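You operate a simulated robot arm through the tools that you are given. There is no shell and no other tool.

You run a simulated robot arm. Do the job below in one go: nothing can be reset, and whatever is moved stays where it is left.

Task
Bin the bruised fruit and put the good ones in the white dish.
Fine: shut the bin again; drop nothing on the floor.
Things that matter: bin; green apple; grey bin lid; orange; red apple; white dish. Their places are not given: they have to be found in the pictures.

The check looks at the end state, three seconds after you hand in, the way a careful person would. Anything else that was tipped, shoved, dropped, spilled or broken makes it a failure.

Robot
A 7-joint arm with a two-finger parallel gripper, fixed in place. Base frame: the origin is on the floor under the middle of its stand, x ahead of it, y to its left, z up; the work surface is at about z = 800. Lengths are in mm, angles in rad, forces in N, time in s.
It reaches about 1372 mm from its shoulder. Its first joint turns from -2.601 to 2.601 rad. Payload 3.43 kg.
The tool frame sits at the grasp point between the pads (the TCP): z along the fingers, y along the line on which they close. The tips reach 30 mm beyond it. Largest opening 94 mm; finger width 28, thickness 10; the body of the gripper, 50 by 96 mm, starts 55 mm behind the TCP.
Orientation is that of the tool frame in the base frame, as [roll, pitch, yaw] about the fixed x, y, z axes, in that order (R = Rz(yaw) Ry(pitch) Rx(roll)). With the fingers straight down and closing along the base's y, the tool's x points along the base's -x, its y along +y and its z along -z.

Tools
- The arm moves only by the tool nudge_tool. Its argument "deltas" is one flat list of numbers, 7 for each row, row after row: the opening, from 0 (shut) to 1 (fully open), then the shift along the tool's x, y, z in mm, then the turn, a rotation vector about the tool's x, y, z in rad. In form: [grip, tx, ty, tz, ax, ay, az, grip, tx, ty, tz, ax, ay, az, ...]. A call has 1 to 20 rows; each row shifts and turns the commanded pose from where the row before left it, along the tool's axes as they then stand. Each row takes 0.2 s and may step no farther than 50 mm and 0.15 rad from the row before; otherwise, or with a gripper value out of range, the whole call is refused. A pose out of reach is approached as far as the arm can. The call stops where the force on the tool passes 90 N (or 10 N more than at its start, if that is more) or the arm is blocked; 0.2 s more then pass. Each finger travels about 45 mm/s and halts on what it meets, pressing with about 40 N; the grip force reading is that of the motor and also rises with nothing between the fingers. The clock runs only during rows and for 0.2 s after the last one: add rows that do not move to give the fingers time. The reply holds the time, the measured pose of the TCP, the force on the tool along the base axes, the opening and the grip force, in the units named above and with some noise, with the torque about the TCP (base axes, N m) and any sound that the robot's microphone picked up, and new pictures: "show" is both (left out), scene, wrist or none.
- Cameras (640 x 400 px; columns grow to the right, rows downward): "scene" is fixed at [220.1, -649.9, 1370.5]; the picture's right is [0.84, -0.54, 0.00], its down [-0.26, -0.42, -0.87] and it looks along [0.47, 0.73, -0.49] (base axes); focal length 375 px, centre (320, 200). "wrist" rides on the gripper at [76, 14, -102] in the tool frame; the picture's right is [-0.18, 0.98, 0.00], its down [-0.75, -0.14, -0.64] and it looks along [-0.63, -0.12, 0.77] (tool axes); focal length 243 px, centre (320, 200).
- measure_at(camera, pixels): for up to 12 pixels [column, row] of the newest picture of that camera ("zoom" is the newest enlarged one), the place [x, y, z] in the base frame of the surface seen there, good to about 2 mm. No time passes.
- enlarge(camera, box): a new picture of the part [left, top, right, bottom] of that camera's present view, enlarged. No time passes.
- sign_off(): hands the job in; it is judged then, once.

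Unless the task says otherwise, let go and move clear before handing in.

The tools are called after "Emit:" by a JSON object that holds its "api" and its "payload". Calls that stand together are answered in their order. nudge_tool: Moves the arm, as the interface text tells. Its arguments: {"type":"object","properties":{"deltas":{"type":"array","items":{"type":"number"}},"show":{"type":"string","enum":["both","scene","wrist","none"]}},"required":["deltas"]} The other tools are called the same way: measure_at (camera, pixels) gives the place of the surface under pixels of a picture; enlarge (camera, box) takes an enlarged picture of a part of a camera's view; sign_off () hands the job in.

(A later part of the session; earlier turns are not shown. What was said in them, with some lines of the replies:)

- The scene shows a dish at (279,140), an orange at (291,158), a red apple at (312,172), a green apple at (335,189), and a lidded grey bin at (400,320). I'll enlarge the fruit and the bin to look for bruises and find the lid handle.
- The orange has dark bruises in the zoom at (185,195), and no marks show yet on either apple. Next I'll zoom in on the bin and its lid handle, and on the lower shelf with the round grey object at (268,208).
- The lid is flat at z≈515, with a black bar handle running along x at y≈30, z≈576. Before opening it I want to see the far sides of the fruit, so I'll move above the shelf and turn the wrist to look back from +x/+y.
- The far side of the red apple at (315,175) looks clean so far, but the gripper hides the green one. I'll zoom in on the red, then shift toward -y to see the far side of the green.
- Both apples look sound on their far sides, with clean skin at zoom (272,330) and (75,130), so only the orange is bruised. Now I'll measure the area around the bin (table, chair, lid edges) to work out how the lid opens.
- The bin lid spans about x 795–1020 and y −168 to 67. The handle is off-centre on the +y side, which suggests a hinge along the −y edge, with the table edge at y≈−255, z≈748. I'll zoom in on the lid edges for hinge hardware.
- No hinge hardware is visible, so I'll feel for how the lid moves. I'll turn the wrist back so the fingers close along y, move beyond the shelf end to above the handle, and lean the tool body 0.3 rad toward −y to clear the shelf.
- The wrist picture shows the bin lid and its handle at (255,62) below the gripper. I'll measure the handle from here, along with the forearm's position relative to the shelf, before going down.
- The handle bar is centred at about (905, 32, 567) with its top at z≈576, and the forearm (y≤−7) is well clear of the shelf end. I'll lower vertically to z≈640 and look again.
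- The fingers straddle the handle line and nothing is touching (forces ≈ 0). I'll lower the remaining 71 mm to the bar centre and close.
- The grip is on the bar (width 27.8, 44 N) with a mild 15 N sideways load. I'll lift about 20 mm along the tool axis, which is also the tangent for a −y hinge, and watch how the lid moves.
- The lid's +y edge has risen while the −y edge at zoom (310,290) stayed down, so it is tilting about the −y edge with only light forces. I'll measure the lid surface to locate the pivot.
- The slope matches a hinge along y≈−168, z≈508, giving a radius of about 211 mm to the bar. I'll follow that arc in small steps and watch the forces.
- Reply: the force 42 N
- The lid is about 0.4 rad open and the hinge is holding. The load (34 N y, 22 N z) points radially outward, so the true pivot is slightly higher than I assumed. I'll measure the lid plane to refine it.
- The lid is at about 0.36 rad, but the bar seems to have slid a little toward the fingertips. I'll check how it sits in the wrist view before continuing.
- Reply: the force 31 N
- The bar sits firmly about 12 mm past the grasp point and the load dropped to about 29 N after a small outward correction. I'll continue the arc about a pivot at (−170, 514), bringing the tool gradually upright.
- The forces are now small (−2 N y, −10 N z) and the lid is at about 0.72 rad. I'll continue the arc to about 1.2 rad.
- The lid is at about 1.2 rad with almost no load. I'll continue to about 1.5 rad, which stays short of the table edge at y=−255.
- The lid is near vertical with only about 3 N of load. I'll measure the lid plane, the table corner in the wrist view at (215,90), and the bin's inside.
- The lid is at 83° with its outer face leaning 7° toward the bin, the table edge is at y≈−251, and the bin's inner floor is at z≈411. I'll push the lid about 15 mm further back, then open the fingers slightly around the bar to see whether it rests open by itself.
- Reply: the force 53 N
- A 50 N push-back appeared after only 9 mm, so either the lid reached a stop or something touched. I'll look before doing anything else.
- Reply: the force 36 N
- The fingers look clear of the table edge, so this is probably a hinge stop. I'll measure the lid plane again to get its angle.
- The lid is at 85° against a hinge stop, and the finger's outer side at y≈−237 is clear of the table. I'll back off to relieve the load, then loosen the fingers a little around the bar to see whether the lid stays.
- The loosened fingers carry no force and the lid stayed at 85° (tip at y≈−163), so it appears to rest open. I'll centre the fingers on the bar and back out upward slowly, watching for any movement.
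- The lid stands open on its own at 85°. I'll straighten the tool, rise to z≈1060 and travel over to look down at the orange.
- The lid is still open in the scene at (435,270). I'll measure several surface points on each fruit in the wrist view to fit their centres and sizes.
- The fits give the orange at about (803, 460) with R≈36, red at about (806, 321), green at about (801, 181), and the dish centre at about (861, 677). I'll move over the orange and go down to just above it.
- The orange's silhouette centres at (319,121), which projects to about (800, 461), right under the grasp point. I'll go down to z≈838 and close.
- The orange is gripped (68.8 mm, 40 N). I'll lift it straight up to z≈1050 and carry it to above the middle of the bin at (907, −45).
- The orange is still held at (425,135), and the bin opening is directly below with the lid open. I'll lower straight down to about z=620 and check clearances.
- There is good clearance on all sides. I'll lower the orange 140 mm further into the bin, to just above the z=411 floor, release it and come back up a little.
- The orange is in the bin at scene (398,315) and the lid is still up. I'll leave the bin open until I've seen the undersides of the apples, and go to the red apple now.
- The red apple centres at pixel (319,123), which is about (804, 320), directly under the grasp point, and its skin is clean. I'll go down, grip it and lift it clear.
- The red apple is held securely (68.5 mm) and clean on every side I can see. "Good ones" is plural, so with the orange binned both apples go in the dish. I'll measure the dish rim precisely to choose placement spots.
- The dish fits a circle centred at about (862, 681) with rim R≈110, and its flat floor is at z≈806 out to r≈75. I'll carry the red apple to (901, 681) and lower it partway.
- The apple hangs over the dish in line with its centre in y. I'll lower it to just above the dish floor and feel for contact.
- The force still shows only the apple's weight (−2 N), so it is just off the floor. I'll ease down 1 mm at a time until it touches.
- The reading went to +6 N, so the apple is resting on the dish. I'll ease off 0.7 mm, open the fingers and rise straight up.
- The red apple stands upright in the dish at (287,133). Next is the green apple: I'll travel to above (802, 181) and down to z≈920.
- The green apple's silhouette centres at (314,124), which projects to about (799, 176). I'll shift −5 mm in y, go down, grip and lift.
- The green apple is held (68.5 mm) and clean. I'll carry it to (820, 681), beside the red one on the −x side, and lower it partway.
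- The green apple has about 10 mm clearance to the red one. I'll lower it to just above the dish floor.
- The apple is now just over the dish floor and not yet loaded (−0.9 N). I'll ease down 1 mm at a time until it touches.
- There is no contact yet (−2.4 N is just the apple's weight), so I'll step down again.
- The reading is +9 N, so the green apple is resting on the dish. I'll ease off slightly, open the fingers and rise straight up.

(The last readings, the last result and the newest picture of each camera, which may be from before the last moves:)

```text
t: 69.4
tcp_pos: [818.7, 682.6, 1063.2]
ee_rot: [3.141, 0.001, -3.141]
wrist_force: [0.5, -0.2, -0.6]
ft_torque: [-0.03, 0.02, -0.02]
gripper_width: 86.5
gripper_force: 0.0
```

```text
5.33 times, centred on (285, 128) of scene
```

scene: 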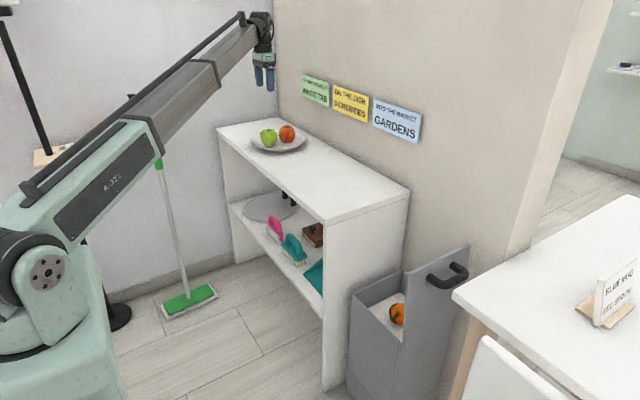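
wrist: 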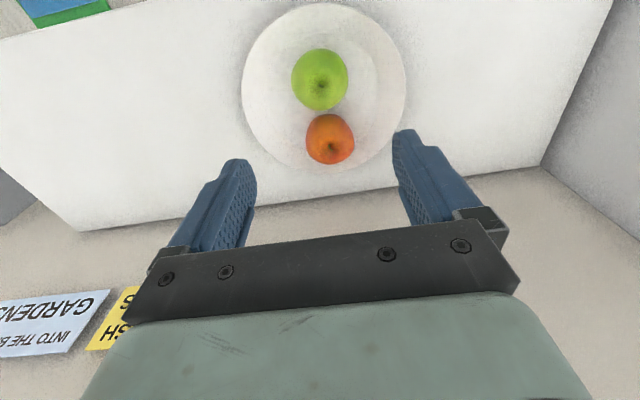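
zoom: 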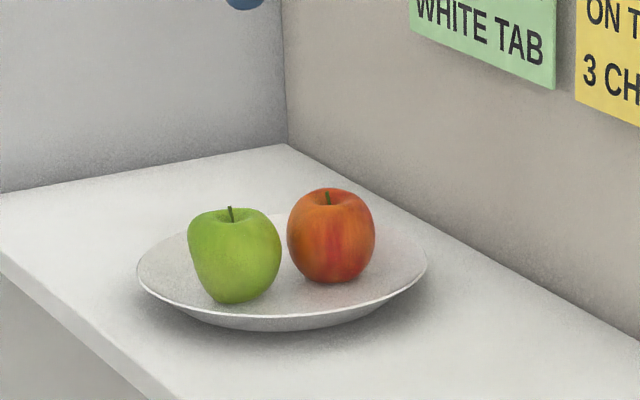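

Both apples stand steady in the dish. Now I'll close the bin: back to above the open lid's handle, with the same slight tilt and narrow opening I had when I let go.

Emit:
{"api": "nudge_tool", "payload": {"deltas": [0.8, -4.6, -46.7, 0, 0, 0, 0, 0.4, -4.6, -46.7, 0, 0, 0, 0, 0.4, -4.6, -46.7, 0, 0, 0, 0, 0.4, -4.6, -46.7, 0, 0, 0, 0, 0.4, -4.6, -46.7, 0, 0, 0, 0, 0.4, -4.6, -46.7, 0, 0, 0, 0, 0.4, -4.6, -46.7, 0, 0, 0, 0, 0.4, -4.6, -46.7, 0, 0, 0, 0, 0.4, -4.6, -46.7, 0, 0, 0, 0, 0.4, -4.6, -46.7, 0, 0, 0, 0, 0.4, -4.6, -46.7, 0, 0, 0, 0, 0.4, -4.6, -46.7, 0, 0, 0, 0, 0.4, -4.6, -46.7, 0, 0, 0, 0, 0.4, -4.6, -46.7, 0, 0, 0, 0, 0.4, -4.6, -46.7, 0, 0, 0, 0, 0.4, -4.6, -46.7, 0, 0, 0, 0, 0.4, -4.6, -46.7, 0, 0, 0, 0, 0.4, -4.6, -46.7, 0, 0, 0, 0, 0.4, -4.6, -46.7, 0, 0, 0, 0, 0.4, 0, 0, 0, 0.102, 0, 0], "show": "both"}}

Emit:
{"api": "measure_at", "payload": {"camera": "wrist", "pixels": [[320, 100]]}}

```text
t: 73.6
tcp_pos: [907.0, -205.6, 1063.8]
ee_rot: [-3.039, 0.0, -3.141]
wrist_force: [0.2, 0.8, -0.4]
ft_torque: [-0.01, 0.02, 0.03]
gripper_width: 37.8
gripper_force: 0.0
```

scene: 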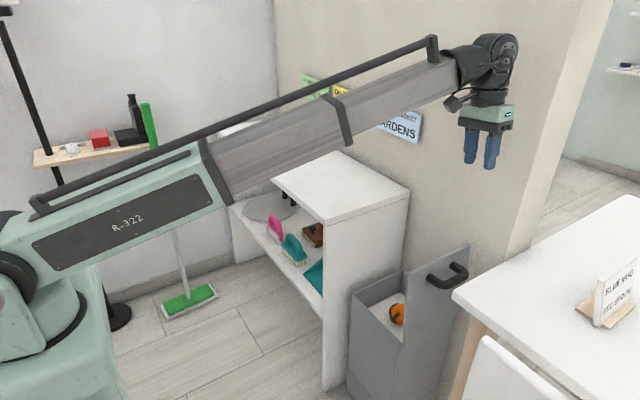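
wrist: 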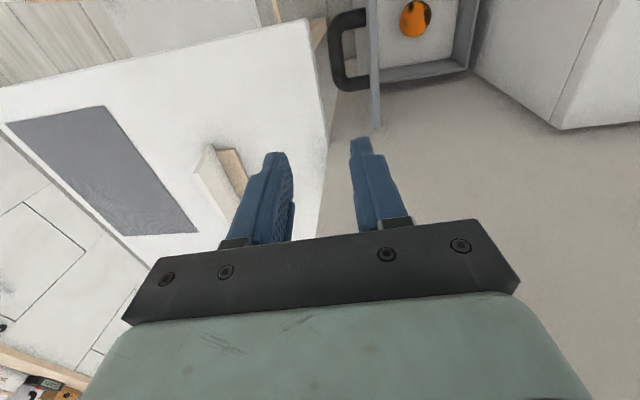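

```text
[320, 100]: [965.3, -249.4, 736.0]
```

The handle is visible in the wrist picture at (337,55). I'll measure the bar, lid edge and table edge from here to line up the descent.

Emit:
{"api": "measure_at", "payload": {"camera": "wrist", "pixels": [[333, 40], [336, 50], [338, 60], [341, 72], [330, 50], [343, 50], [350, 15], [355, 83], [374, 60], [374, 20], [318, 60], [322, 90]]}}

Emit:
{"api": "measure_at", "payload": {"camera": "scene", "pixels": [[454, 283], [463, 270], [446, 283], [440, 282], [457, 264], [463, 276]]}}

```text
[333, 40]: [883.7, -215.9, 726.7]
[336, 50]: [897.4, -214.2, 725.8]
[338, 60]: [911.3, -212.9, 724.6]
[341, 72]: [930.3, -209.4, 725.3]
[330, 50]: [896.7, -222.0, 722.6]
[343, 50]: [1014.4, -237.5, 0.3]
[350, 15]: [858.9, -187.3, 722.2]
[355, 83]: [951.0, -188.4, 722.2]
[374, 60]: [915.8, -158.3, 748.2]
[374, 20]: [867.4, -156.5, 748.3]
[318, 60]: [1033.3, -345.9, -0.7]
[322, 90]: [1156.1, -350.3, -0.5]
```

```text
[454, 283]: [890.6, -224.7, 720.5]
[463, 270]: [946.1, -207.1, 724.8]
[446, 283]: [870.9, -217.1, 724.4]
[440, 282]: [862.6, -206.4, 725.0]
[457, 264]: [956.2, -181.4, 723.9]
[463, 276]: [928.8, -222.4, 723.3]
```

The bar is centred at about (905, −214, 715) and the lid edge is at y≈−157, z≈748, same as before. I'll line up on the tool axis and descend to just above the bar.

Emit:
{"api": "nudge_tool", "payload": {"deltas": [0.37, 2, 27, 0, 0, 0, 0, 0.37, 0, 0, 45, 0, 0, 0, 0.37, 0, 0, 45, 0, 0, 0, 0.37, 0, 0, 45, 0, 0, 0, 0.37, 0, 0, 45, 0, 0, 0, 0.37, 0, 0, 45, 0, 0, 0, 0.37, 0, 0, 30, 0, 0, 0, 0.37, 0, 0, 0, 0, 0, 0], "show": "both"}}

Emit:
{"api": "enlarge", "payload": {"camera": "wrist", "box": [180, 0, 480, 240]}}

```text
t: 75.4
tcp_pos: [902.9, -205.2, 806.1]
ee_rot: [-3.041, 0.0, 3.14]
wrist_force: [-0.4, -0.1, 0.0]
ft_torque: [0.01, 0.01, -0.04]
gripper_width: 34.9
gripper_force: 0.2
```

scene: 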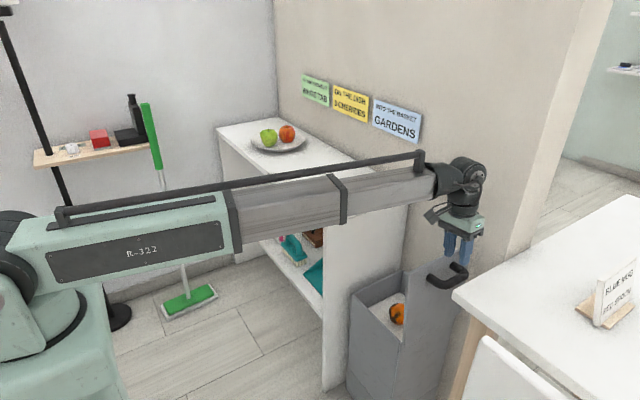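
wrist: 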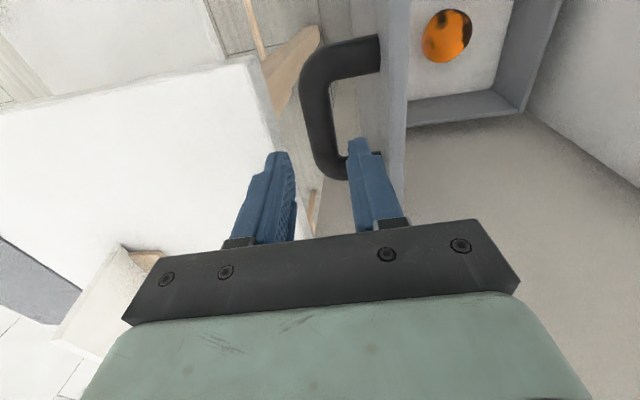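

```text
1.67 times, centred on (330, 120) of wrist
```

zoom: 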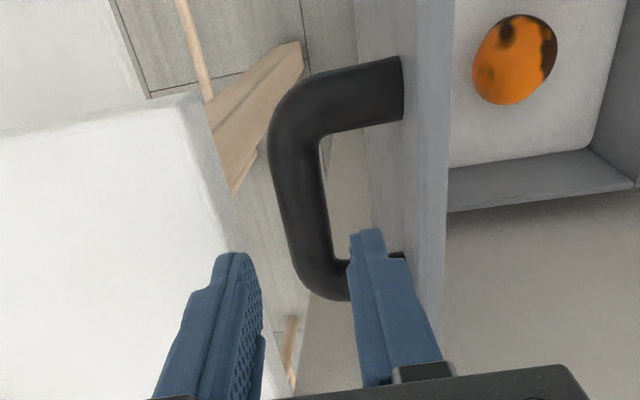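

The fingers straddle the handle line. I'll go down the remaining 84 mm along the tool axis and close on the bar.

Emit:
{"api": "nudge_tool", "payload": {"deltas": [0.37, 0, 0, 28, 0, 0, 0, 0.37, 0, 0, 28, 0, 0, 0, 0.37, 0, 0, 28, 0, 0, 0, 0.37, 0, 0, 0, 0, 0, 0, 0, 0, 0, 0, 0, 0, 0, 0, 0, 0, 0, 0, 0, 0, 0, 0, 0, 0, 0, 0, 0], "show": "both"}}

Emit:
{"api": "enlarge", "payload": {"camera": "scene", "box": [335, 210, 475, 350]}}

```text
t: 77.0
tcp_pos: [905.5, -214.0, 723.9]
ee_rot: [-3.039, 0.0, 3.14]
wrist_force: [1.3, -2.0, 14.1]
ft_torque: [-0.01, 0.12, 0.01]
gripper_width: 23.6
gripper_force: 44.7
```

scene: 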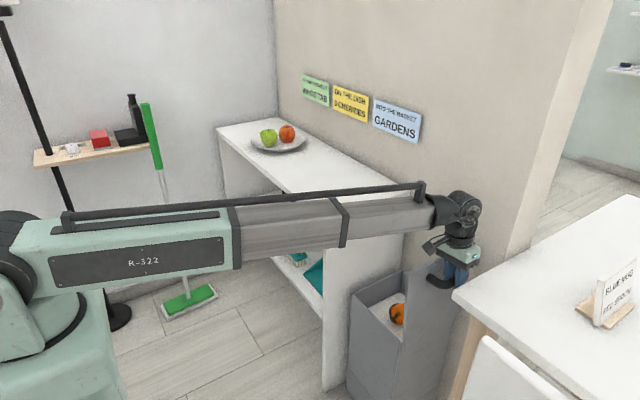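
wrist: 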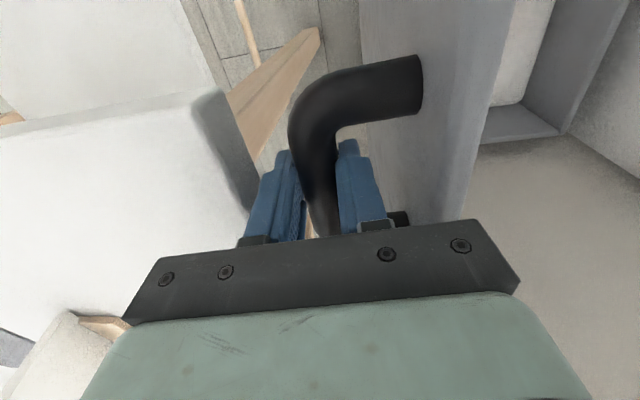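

```text
2.86 times, centred on (405, 280) of scene
```

zoom: 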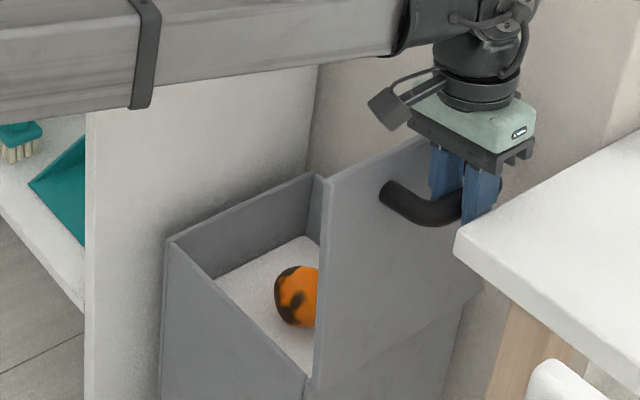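

The bar is gripped (23.6 mm). The open and closed handle positions give a hinge at about (−172, 506) with r≈212, so I'll run the closing arc in stages, first from 85° to about 58°.

Emit:
{"api": "nudge_tool", "payload": {"deltas": [0, 0, 12.1, -2.9, -0.015, 0, 0, 0, 0, 12.1, -2.9, -0.015, 0, 0, 0, 0, 12.55, -1.1, -0.015, 0, 0, 0, 0, 12.55, -1.1, -0.015, 0, 0, 0, 0, 12.6, 0.85, -0.015, 0, 0, 0, 0, 12.6, 0.85, -0.015, 0, 0, 0, 0, 12.3, 2.7, -0.015, 0, 0, 0, 0, 12.3, 2.7, -0.015, 0, 0], "show": "scene"}}

Emit:
{"api": "enlarge", "payload": {"camera": "scene", "box": [335, 210, 475, 350]}}

```text
t: 78.8
tcp_pos: [903.9, -113.0, 720.6]
ee_rot: [3.122, 0.0, 3.141]
wrist_force: [3.0, 4.9, 25.3]
ft_torque: [-0.2, -0.07, -0.11]
gripper_width: 23.7
gripper_force: 44.7
```

scene: 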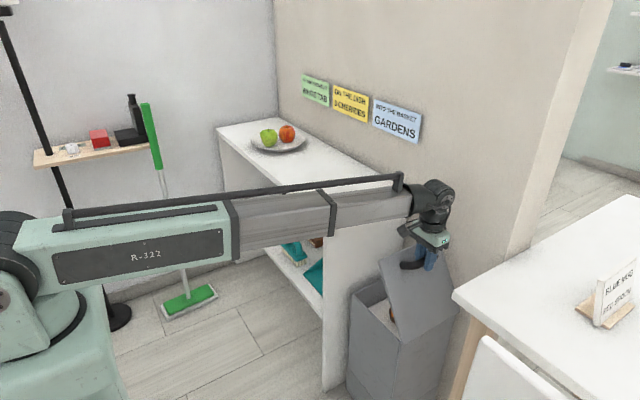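

```text
2.86 times, centred on (405, 280) of scene
```

zoom: 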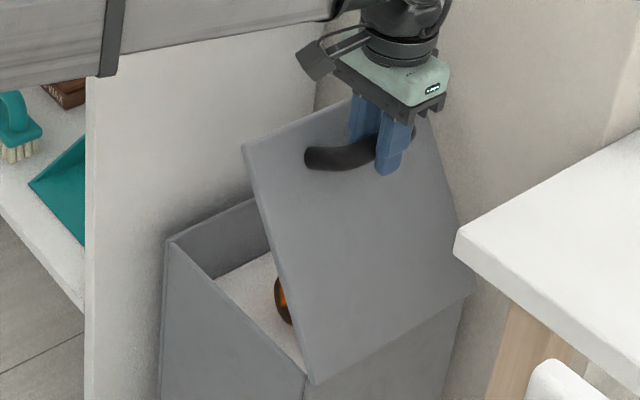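

The lid is following (now about 58°) with a mild 25 N upward load, so I'll add a few millimetres of lift and continue to about 30°.

Emit:
{"api": "nudge_tool", "payload": {"deltas": [0, 0, 11.7, 2.5, -0.015, 0, 0, 0, 0, 11.7, 3.5, -0.015, 0, 0, 0, 0, 11, 6, -0.015, 0, 0, 0, 0, 11, 6, -0.015, 0, 0, 0, 0, 9.9, 7.8, -0.015, 0, 0, 0, 0, 9.9, 7.8, -0.015, 0, 0, 0, 0, 8.6, 9.3, -0.015, 0, 0, 0, 0, 8.6, 9.3, -0.015, 0, 0], "show": "scene"}}

Emit:
{"api": "enlarge", "payload": {"camera": "scene", "box": [335, 210, 475, 350]}}

```text
t: 80.6
tcp_pos: [904.7, -28.5, 673.2]
ee_rot: [3.004, 0.0, 3.141]
wrist_force: [-5.0, -3.1, 0.9]
ft_torque: [-0.41, 0.04, 0.09]
gripper_width: 23.4
gripper_force: 45.1
```

scene: 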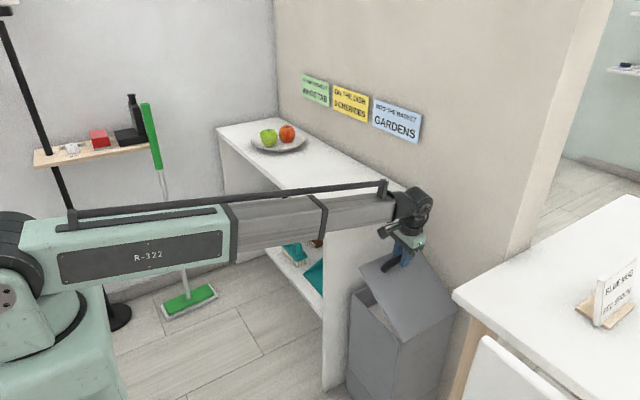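

```text
2.86 times, centred on (405, 280) of scene
```

zoom: 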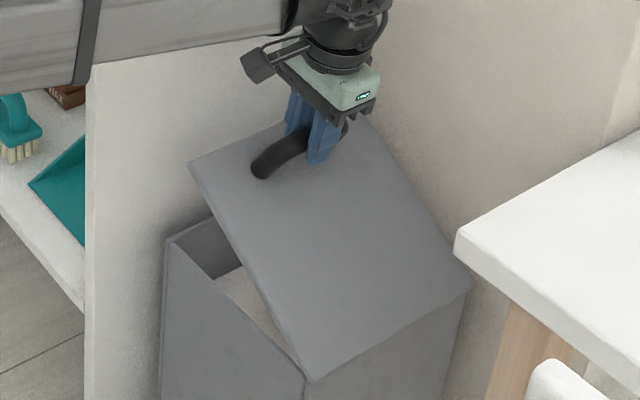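

The forces are near zero and the lid is at about 30°. I'll continue the arc to almost closed.

Emit:
{"api": "nudge_tool", "payload": {"deltas": [0, 0, 7.2, 10.4, -0.015, 0, 0, 0, 0, 7.2, 10.4, -0.015, 0, 0, 0, 0, 5.5, 11.4, -0.015, 0, 0, 0, 0, 5.5, 11.4, -0.015, 0, 0, 0, 0, 3.8, 12.1, -0.015, 0, 0, 0, 0, 3.8, 12.1, -0.015, 0, 0, 0, 0, 1.9, 12.6, -0.015, 0, 0, 0, 0, 1.9, 12.6, -0.015, 0, 0], "show": "scene"}}

Emit:
{"api": "enlarge", "payload": {"camera": "scene", "box": [335, 230, 475, 370]}}

Emit:
{"api": "measure_at", "payload": {"camera": "zoom", "pixels": [[312, 310], [250, 200], [220, 160], [185, 120], [400, 200], [340, 200], [205, 130]]}}

```text
t: 82.4
tcp_pos: [904.0, 27.1, 588.6]
ee_rot: [2.882, 0.001, 3.142]
wrist_force: [5.9, 7.2, 5.0]
ft_torque: [-0.12, 0.02, -0.06]
gripper_width: 23.8
gripper_force: 44.8
```

scene: 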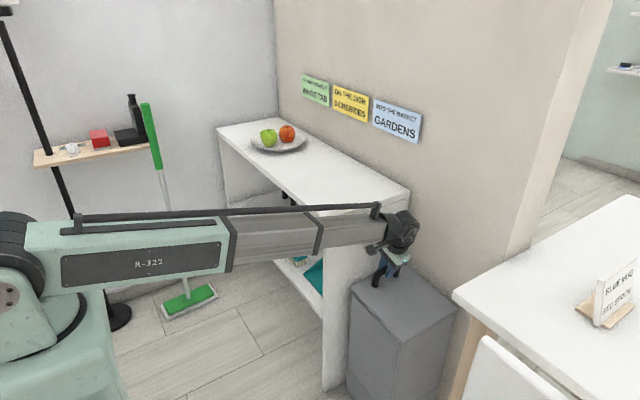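

```text
2.86 times, centred on (405, 300) of scene
```

zoom: 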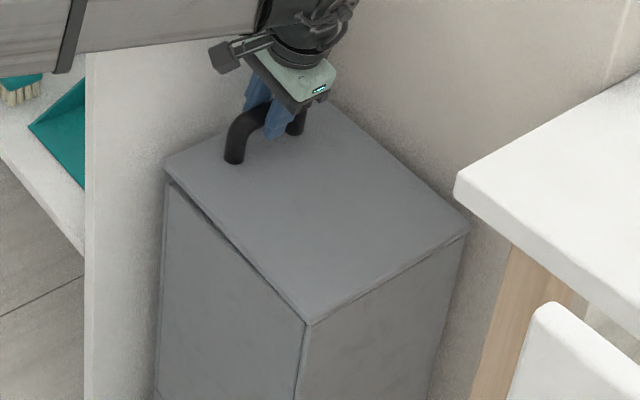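

```text
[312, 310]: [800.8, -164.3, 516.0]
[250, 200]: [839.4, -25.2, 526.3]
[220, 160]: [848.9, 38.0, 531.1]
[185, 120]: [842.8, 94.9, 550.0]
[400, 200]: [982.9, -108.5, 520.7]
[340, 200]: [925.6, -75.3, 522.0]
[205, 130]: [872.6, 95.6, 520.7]
```

The lid is at about 0.075 rad, roughly 15 mm from closed at the handle. I'll lower the last bit in small steps and watch for contact.

Emit:
{"api": "nudge_tool", "payload": {"deltas": [0, 0, 0, 5, 0, 0, 0, 0, 0, 0, 5, 0, 0, 0, 0, 0, 0, 3, 0, 0, 0, 0, 0, 0, 2, 0, 0, 0, 0, 0, 0, 0, 0, 0, 0], "show": "scene"}}

Emit:
{"api": "enlarge", "payload": {"camera": "scene", "box": [335, 230, 475, 370]}}

Emit:
{"api": "measure_at", "payload": {"camera": "zoom", "pixels": [[312, 310], [250, 200], [220, 165], [200, 165], [400, 200], [340, 200], [280, 250]]}}

```text
t: 83.6
tcp_pos: [904.0, 32.3, 573.3]
ee_rot: [2.881, 0.001, 3.141]
wrist_force: [8.8, 19.9, 7.8]
ft_torque: [0.06, 0.01, 0.06]
gripper_width: 23.4
gripper_force: 44.9
```

scene: 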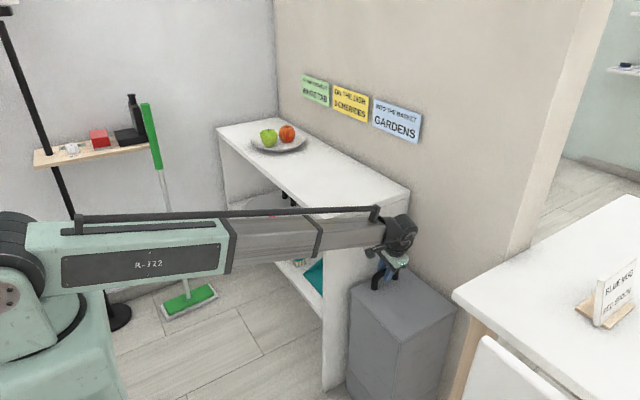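

```text
2.86 times, centred on (405, 300) of scene
```

zoom: 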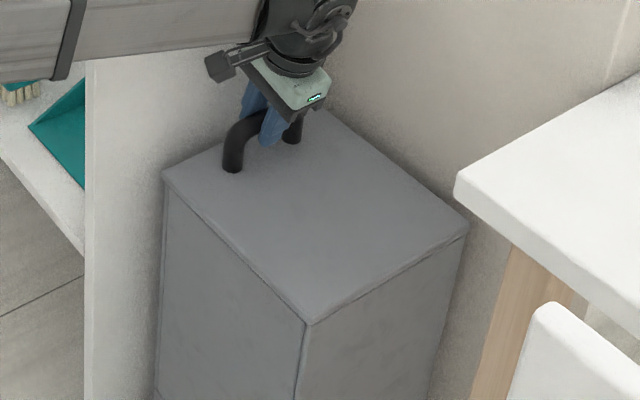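

```text
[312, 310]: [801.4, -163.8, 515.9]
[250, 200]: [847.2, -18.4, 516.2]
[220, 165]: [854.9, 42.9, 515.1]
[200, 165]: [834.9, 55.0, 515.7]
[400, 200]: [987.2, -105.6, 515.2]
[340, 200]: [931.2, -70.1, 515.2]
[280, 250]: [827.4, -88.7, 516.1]
```

The lid is shut flat (all points z≈515–516). I'll relax the side load, open the fingers and withdraw along the tool axis.

Emit:
{"api": "nudge_tool", "payload": {"deltas": [0, 0, 3, 0, 0, 0, 0, 0.5, 0, 0, 0, 0, 0, 0, 0.5, 0, 0, 0, 0, 0, 0, 0.5, 0, 0, 0, 0, 0, 0, 0.5, 0, 0, -15, 0, 0, 0, 0.5, 0, 0, -15, 0, 0, 0, 0.5, 0, 0, -20, 0, 0, 0, 0.5, 0, 0, -30, 0, 0, 0], "show": "both"}}

Emit:
{"api": "enlarge", "payload": {"camera": "scene", "box": [335, 230, 475, 370]}}

```text
t: 85.4
tcp_pos: [904.2, 13.5, 651.6]
ee_rot: [2.884, 0.0, 3.141]
wrist_force: [-0.3, 0.0, 0.7]
ft_torque: [-0.02, 0.03, 0.01]
gripper_width: 46.9
gripper_force: 0.0
```

scene: 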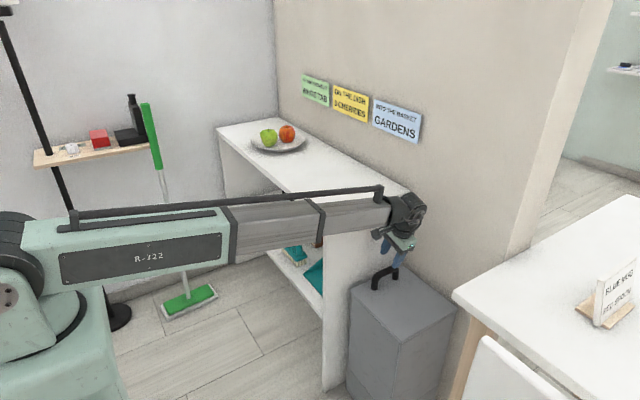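
wrist: 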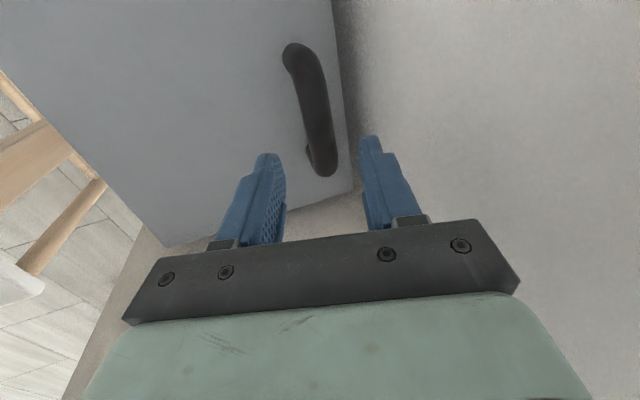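

```text
2.86 times, centred on (405, 300) of scene
```

zoom: 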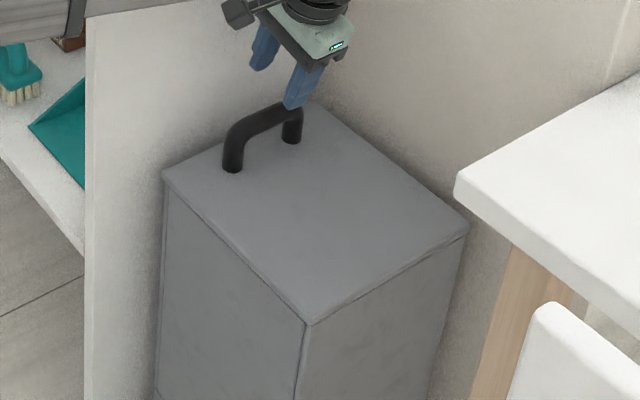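

The bin is shut and the gripper is free of the handle. I'll raise the arm well clear and do a final check of everything.

Emit:
{"api": "nudge_tool", "payload": {"deltas": [0.5, 0, 11.5, -43.5, 0, 0, 0, 0.5, 0, 11.5, -43.5, 0, 0, 0, 0.5, 0, 11.5, -43.5, 0, 0, 0, 0.5, 0, 11.5, -43.5, 0, 0, 0, 0.5, 0, 11.5, -43.5, 0, 0, 0, 0.5, 0, 11.5, -43.5, 0, 0, 0, 0.5, 0, 11.5, -43.5, 0, 0, 0, 0.5, 0, 11.5, -43.5, 0, 0, 0, 0.5, 0, 11.5, -43.5, 0, 0, 0, 0.5, 0, 0, 0, 0.13, 0, 0, 0.5, 0, 0, 0, 0.13, 0, 0, 0.5, 0, 0, 0, 0, 0, 0], "show": "both"}}

Emit:
{"api": "enlarge", "payload": {"camera": "scene", "box": [210, 100, 430, 250]}}

Emit:
{"api": "enlarge", "payload": {"camera": "scene", "box": [335, 240, 475, 400]}}

```text
t: 88.0
tcp_pos: [904.3, 13.2, 1055.8]
ee_rot: [-3.139, 0.001, 3.142]
wrist_force: [-0.4, -1.0, 0.3]
ft_torque: [-0.02, -0.01, -0.03]
gripper_width: 47.1
gripper_force: 0.0
```

scene: 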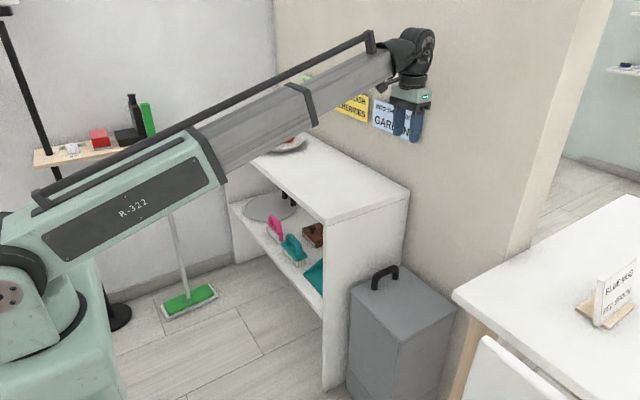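
wrist: 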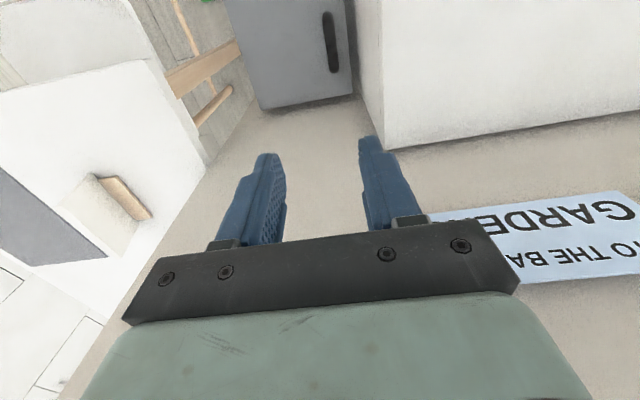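

```text
2.67 times, centred on (320, 175) of scene
```

zoom: 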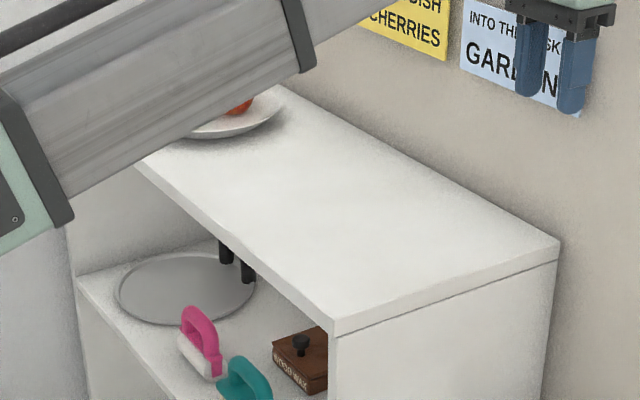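

```text
2.50 times, centred on (405, 320) of scene
```

zoom: 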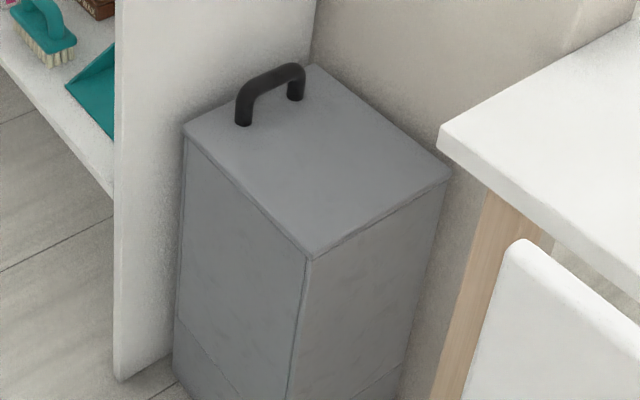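

The bin is shut with the orange inside, and its front corner at (401,342) hasn't moved. When last in full view, both apples stood in the dish. Nothing else is disturbed and the arm is clear, so I'm handing in.

Emit:
{"api": "sign_off", "payload": {}}

```text
The job is handed in.
```

The bruised orange is in the bin with the lid shut again, and the red and green apples are standing in the white dish. Nothing fell on the floor, and I saw no sign that anything else had moved.

I looked at both apples from all around and above and saw no bruises, but I didn't see their undersides. In the last picture the arm partly hides the dish. In the last clear view, after the lid was shut, both apples were standing in it. I've handed the job in, and the result of the check isn't back.
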